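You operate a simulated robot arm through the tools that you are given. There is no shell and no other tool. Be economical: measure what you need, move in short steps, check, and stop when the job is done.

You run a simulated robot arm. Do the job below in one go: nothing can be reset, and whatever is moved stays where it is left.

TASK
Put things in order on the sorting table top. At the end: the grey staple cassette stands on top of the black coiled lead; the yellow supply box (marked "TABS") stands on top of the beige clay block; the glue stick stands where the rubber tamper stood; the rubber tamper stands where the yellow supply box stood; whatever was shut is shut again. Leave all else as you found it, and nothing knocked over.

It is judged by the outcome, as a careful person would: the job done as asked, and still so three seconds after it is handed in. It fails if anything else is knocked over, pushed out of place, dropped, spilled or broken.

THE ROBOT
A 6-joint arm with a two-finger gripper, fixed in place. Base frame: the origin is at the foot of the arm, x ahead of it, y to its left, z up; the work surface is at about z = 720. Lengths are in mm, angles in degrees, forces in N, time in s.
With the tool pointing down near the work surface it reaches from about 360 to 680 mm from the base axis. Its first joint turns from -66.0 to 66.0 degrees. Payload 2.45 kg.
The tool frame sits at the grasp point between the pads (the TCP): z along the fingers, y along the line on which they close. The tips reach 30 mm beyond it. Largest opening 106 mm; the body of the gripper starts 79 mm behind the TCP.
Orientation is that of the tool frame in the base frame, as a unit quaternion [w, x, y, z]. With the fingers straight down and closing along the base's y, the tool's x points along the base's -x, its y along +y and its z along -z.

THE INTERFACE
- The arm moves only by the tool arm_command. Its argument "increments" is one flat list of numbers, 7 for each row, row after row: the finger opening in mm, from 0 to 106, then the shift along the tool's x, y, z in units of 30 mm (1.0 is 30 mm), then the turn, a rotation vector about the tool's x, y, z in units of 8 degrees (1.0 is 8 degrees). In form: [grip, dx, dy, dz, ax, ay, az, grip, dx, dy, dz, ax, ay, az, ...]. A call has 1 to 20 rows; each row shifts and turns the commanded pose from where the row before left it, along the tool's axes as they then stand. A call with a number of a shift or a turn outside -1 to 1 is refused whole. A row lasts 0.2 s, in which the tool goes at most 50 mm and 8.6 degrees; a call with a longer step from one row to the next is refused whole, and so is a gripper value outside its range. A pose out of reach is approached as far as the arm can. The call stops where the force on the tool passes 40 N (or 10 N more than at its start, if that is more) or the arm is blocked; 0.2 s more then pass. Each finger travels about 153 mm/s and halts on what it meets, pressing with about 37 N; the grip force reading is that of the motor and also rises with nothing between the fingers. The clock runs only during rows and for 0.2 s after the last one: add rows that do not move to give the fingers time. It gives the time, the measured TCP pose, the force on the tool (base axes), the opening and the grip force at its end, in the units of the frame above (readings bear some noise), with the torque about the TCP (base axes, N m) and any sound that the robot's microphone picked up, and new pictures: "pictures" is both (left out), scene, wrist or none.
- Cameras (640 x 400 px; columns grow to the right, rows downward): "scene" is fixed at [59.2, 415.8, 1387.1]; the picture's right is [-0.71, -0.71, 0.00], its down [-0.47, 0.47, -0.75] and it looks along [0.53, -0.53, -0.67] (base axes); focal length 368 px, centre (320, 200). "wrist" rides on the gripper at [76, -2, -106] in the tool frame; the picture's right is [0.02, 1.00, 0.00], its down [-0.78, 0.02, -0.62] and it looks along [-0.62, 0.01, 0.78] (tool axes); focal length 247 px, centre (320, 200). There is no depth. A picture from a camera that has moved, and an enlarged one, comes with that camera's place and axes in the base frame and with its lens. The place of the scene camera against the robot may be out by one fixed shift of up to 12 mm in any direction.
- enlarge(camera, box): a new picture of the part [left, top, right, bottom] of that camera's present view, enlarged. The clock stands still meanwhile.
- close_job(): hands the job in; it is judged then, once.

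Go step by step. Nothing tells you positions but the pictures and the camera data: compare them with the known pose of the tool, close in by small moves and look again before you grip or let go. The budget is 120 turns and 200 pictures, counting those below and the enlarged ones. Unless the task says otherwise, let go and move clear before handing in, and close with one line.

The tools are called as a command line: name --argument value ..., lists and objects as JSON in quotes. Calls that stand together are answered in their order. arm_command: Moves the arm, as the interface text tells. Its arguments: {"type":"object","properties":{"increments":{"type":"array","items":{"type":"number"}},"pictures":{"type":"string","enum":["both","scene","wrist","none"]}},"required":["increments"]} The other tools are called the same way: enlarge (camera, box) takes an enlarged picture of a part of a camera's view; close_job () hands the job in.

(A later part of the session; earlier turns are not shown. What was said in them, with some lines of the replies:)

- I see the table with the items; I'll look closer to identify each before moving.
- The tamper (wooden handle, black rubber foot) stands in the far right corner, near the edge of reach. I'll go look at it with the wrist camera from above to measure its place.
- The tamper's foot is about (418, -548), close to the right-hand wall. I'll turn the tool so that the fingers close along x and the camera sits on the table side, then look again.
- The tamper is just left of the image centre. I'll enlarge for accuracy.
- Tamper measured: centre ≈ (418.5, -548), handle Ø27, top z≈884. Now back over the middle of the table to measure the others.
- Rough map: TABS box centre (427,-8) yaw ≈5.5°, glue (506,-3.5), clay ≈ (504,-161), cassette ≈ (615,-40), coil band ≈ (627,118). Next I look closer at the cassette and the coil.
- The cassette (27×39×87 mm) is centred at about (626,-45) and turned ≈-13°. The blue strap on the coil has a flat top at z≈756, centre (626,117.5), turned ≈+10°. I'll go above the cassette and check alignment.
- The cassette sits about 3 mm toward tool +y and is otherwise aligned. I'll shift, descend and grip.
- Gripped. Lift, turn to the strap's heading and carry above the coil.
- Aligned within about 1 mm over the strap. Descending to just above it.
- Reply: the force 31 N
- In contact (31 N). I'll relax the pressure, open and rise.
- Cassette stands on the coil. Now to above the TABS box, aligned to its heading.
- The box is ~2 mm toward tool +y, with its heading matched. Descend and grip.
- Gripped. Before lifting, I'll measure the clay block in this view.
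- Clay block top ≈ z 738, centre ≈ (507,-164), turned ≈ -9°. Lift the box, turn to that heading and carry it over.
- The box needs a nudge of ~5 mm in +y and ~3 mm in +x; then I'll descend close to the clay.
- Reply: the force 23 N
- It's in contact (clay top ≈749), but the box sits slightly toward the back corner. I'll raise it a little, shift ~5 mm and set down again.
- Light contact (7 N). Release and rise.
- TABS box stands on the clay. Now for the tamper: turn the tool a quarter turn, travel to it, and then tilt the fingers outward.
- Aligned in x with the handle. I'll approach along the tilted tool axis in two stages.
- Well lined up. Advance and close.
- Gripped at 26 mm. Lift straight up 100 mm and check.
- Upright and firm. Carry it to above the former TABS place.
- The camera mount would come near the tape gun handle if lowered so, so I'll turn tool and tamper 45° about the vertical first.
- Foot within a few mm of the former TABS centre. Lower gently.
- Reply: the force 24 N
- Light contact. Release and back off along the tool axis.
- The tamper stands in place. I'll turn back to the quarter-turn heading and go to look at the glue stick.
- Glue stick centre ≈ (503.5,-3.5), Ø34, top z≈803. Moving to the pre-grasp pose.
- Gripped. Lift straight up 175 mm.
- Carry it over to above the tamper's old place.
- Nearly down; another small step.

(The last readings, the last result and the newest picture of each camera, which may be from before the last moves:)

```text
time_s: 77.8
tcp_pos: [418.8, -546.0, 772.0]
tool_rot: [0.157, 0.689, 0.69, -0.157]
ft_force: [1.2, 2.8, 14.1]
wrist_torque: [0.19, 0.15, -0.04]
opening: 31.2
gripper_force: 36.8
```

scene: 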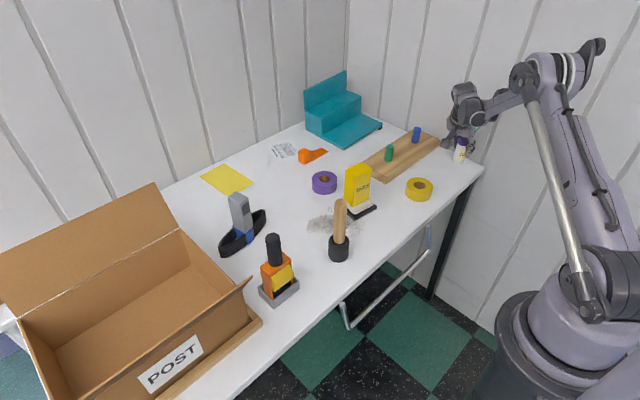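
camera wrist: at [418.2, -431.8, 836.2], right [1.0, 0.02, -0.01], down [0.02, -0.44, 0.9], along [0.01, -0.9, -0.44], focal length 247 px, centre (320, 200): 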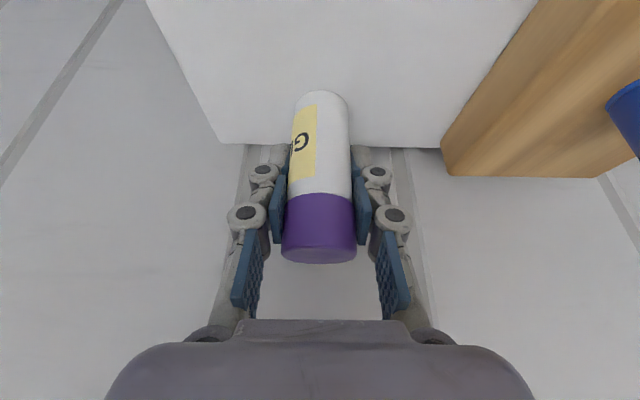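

In contact. Ease off half a millimetre, release, retreat along the tool axis.

arm_command --increments '[22, -0.007, 0, -0.014, 0, 0, 0, 36, 0, 0, 0, 0, 0, 0, 56, 0, 0, 0, 0, 0, 0, 56, 0, 0, 0, 0, 0, 0, 56, 0, 0, -0.5, 0, 0, 0, 56, 0, 0, -1, 0, 0, 0, 56, 0, 0, -1, 0, 0, 0, 56, 0, 0, -1, 0, 0, 0, 56, 0, 0, -1, 0, 0, 0, 56, 0, 0, 0, 0, 0, 0]' --pictures "both"

enlarge --camera "scene" --box '[410, 60, 510, 180]'

enlarge --camera "wrist" --box '[240, 20, 400, 160]'

```text
time_s: 80.0
tcp_pos: [420.4, -486.5, 894.5]
tool_rot: [0.158, 0.689, 0.69, -0.157]
ft_force: [0.6, 0.8, -0.3]
wrist_torque: [-0.04, 0.0, 0.02]
opening: 56.1
gripper_force: 0.1
camera wrist: at [417.9, -373.3, 956.6], right [1.0, 0.02, -0.01], down [0.02, -0.44, 0.9], along [0.01, -0.9, -0.44], focal length 247 px, centre (320, 200)
```

scene: 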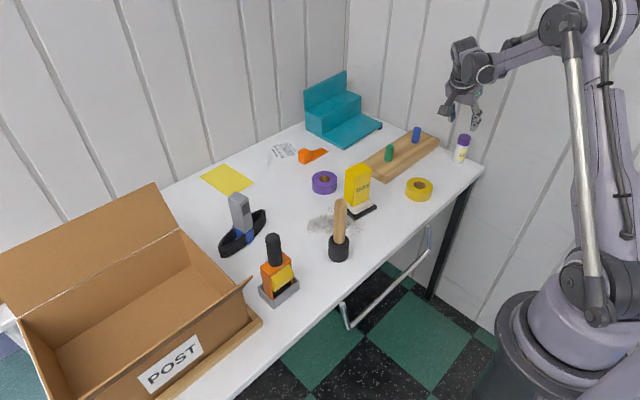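
wrist: 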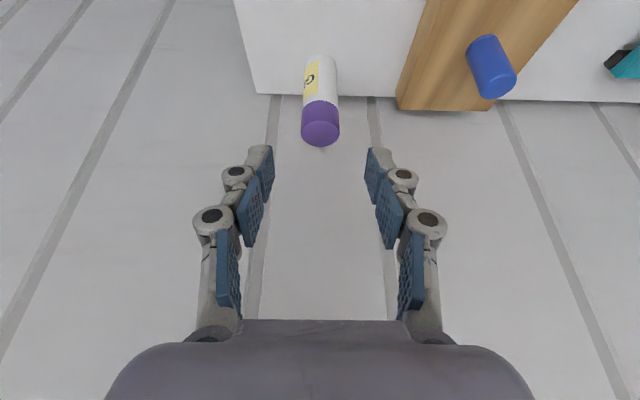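

```text
3.33 times, centred on (460, 120) of scene
camera zoom: at [59.2, 415.8, 1387.1], right [-0.71, -0.71, 0.0], down [-0.47, 0.47, -0.75], along [0.53, -0.53, -0.67], focal length 1227 px, centre (-147, 467)
```

zoom: 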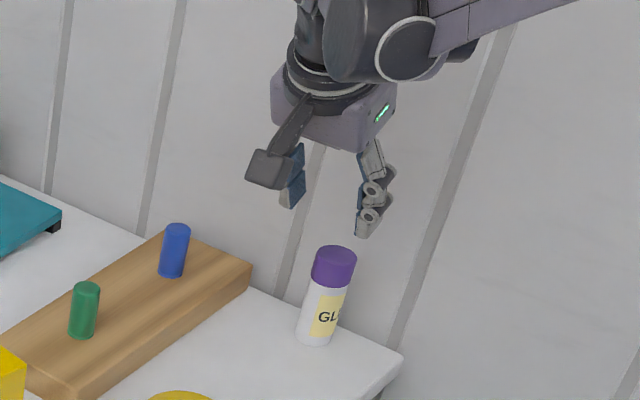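

```text
2.86 times, centred on (320, 90) of wrist
camera zoom: at [417.9, -373.3, 956.6], right [1.0, 0.02, -0.01], down [0.02, -0.44, 0.9], along [0.01, -0.9, -0.44], focal length 706 px, centre (320, 514)
```

zoom: 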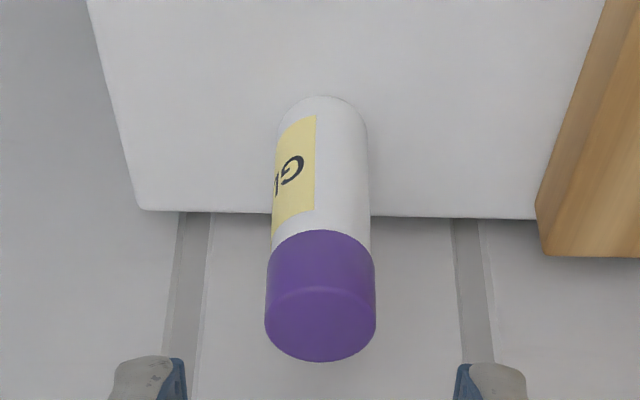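

All four items stand where asked, nothing else looks disturbed, and the gripper is clear of them, so I'm handing in.

close_job

```text
The job is handed in.
```

The job is done and handed in. The cassette is on the coiled lead, the TABS box is on the clay block, the glue stick is in the tamper's old place, and the tamper is in the box's old place, with both swaps within a few mm by the pictures. I found nothing shut on the table and opened nothing.
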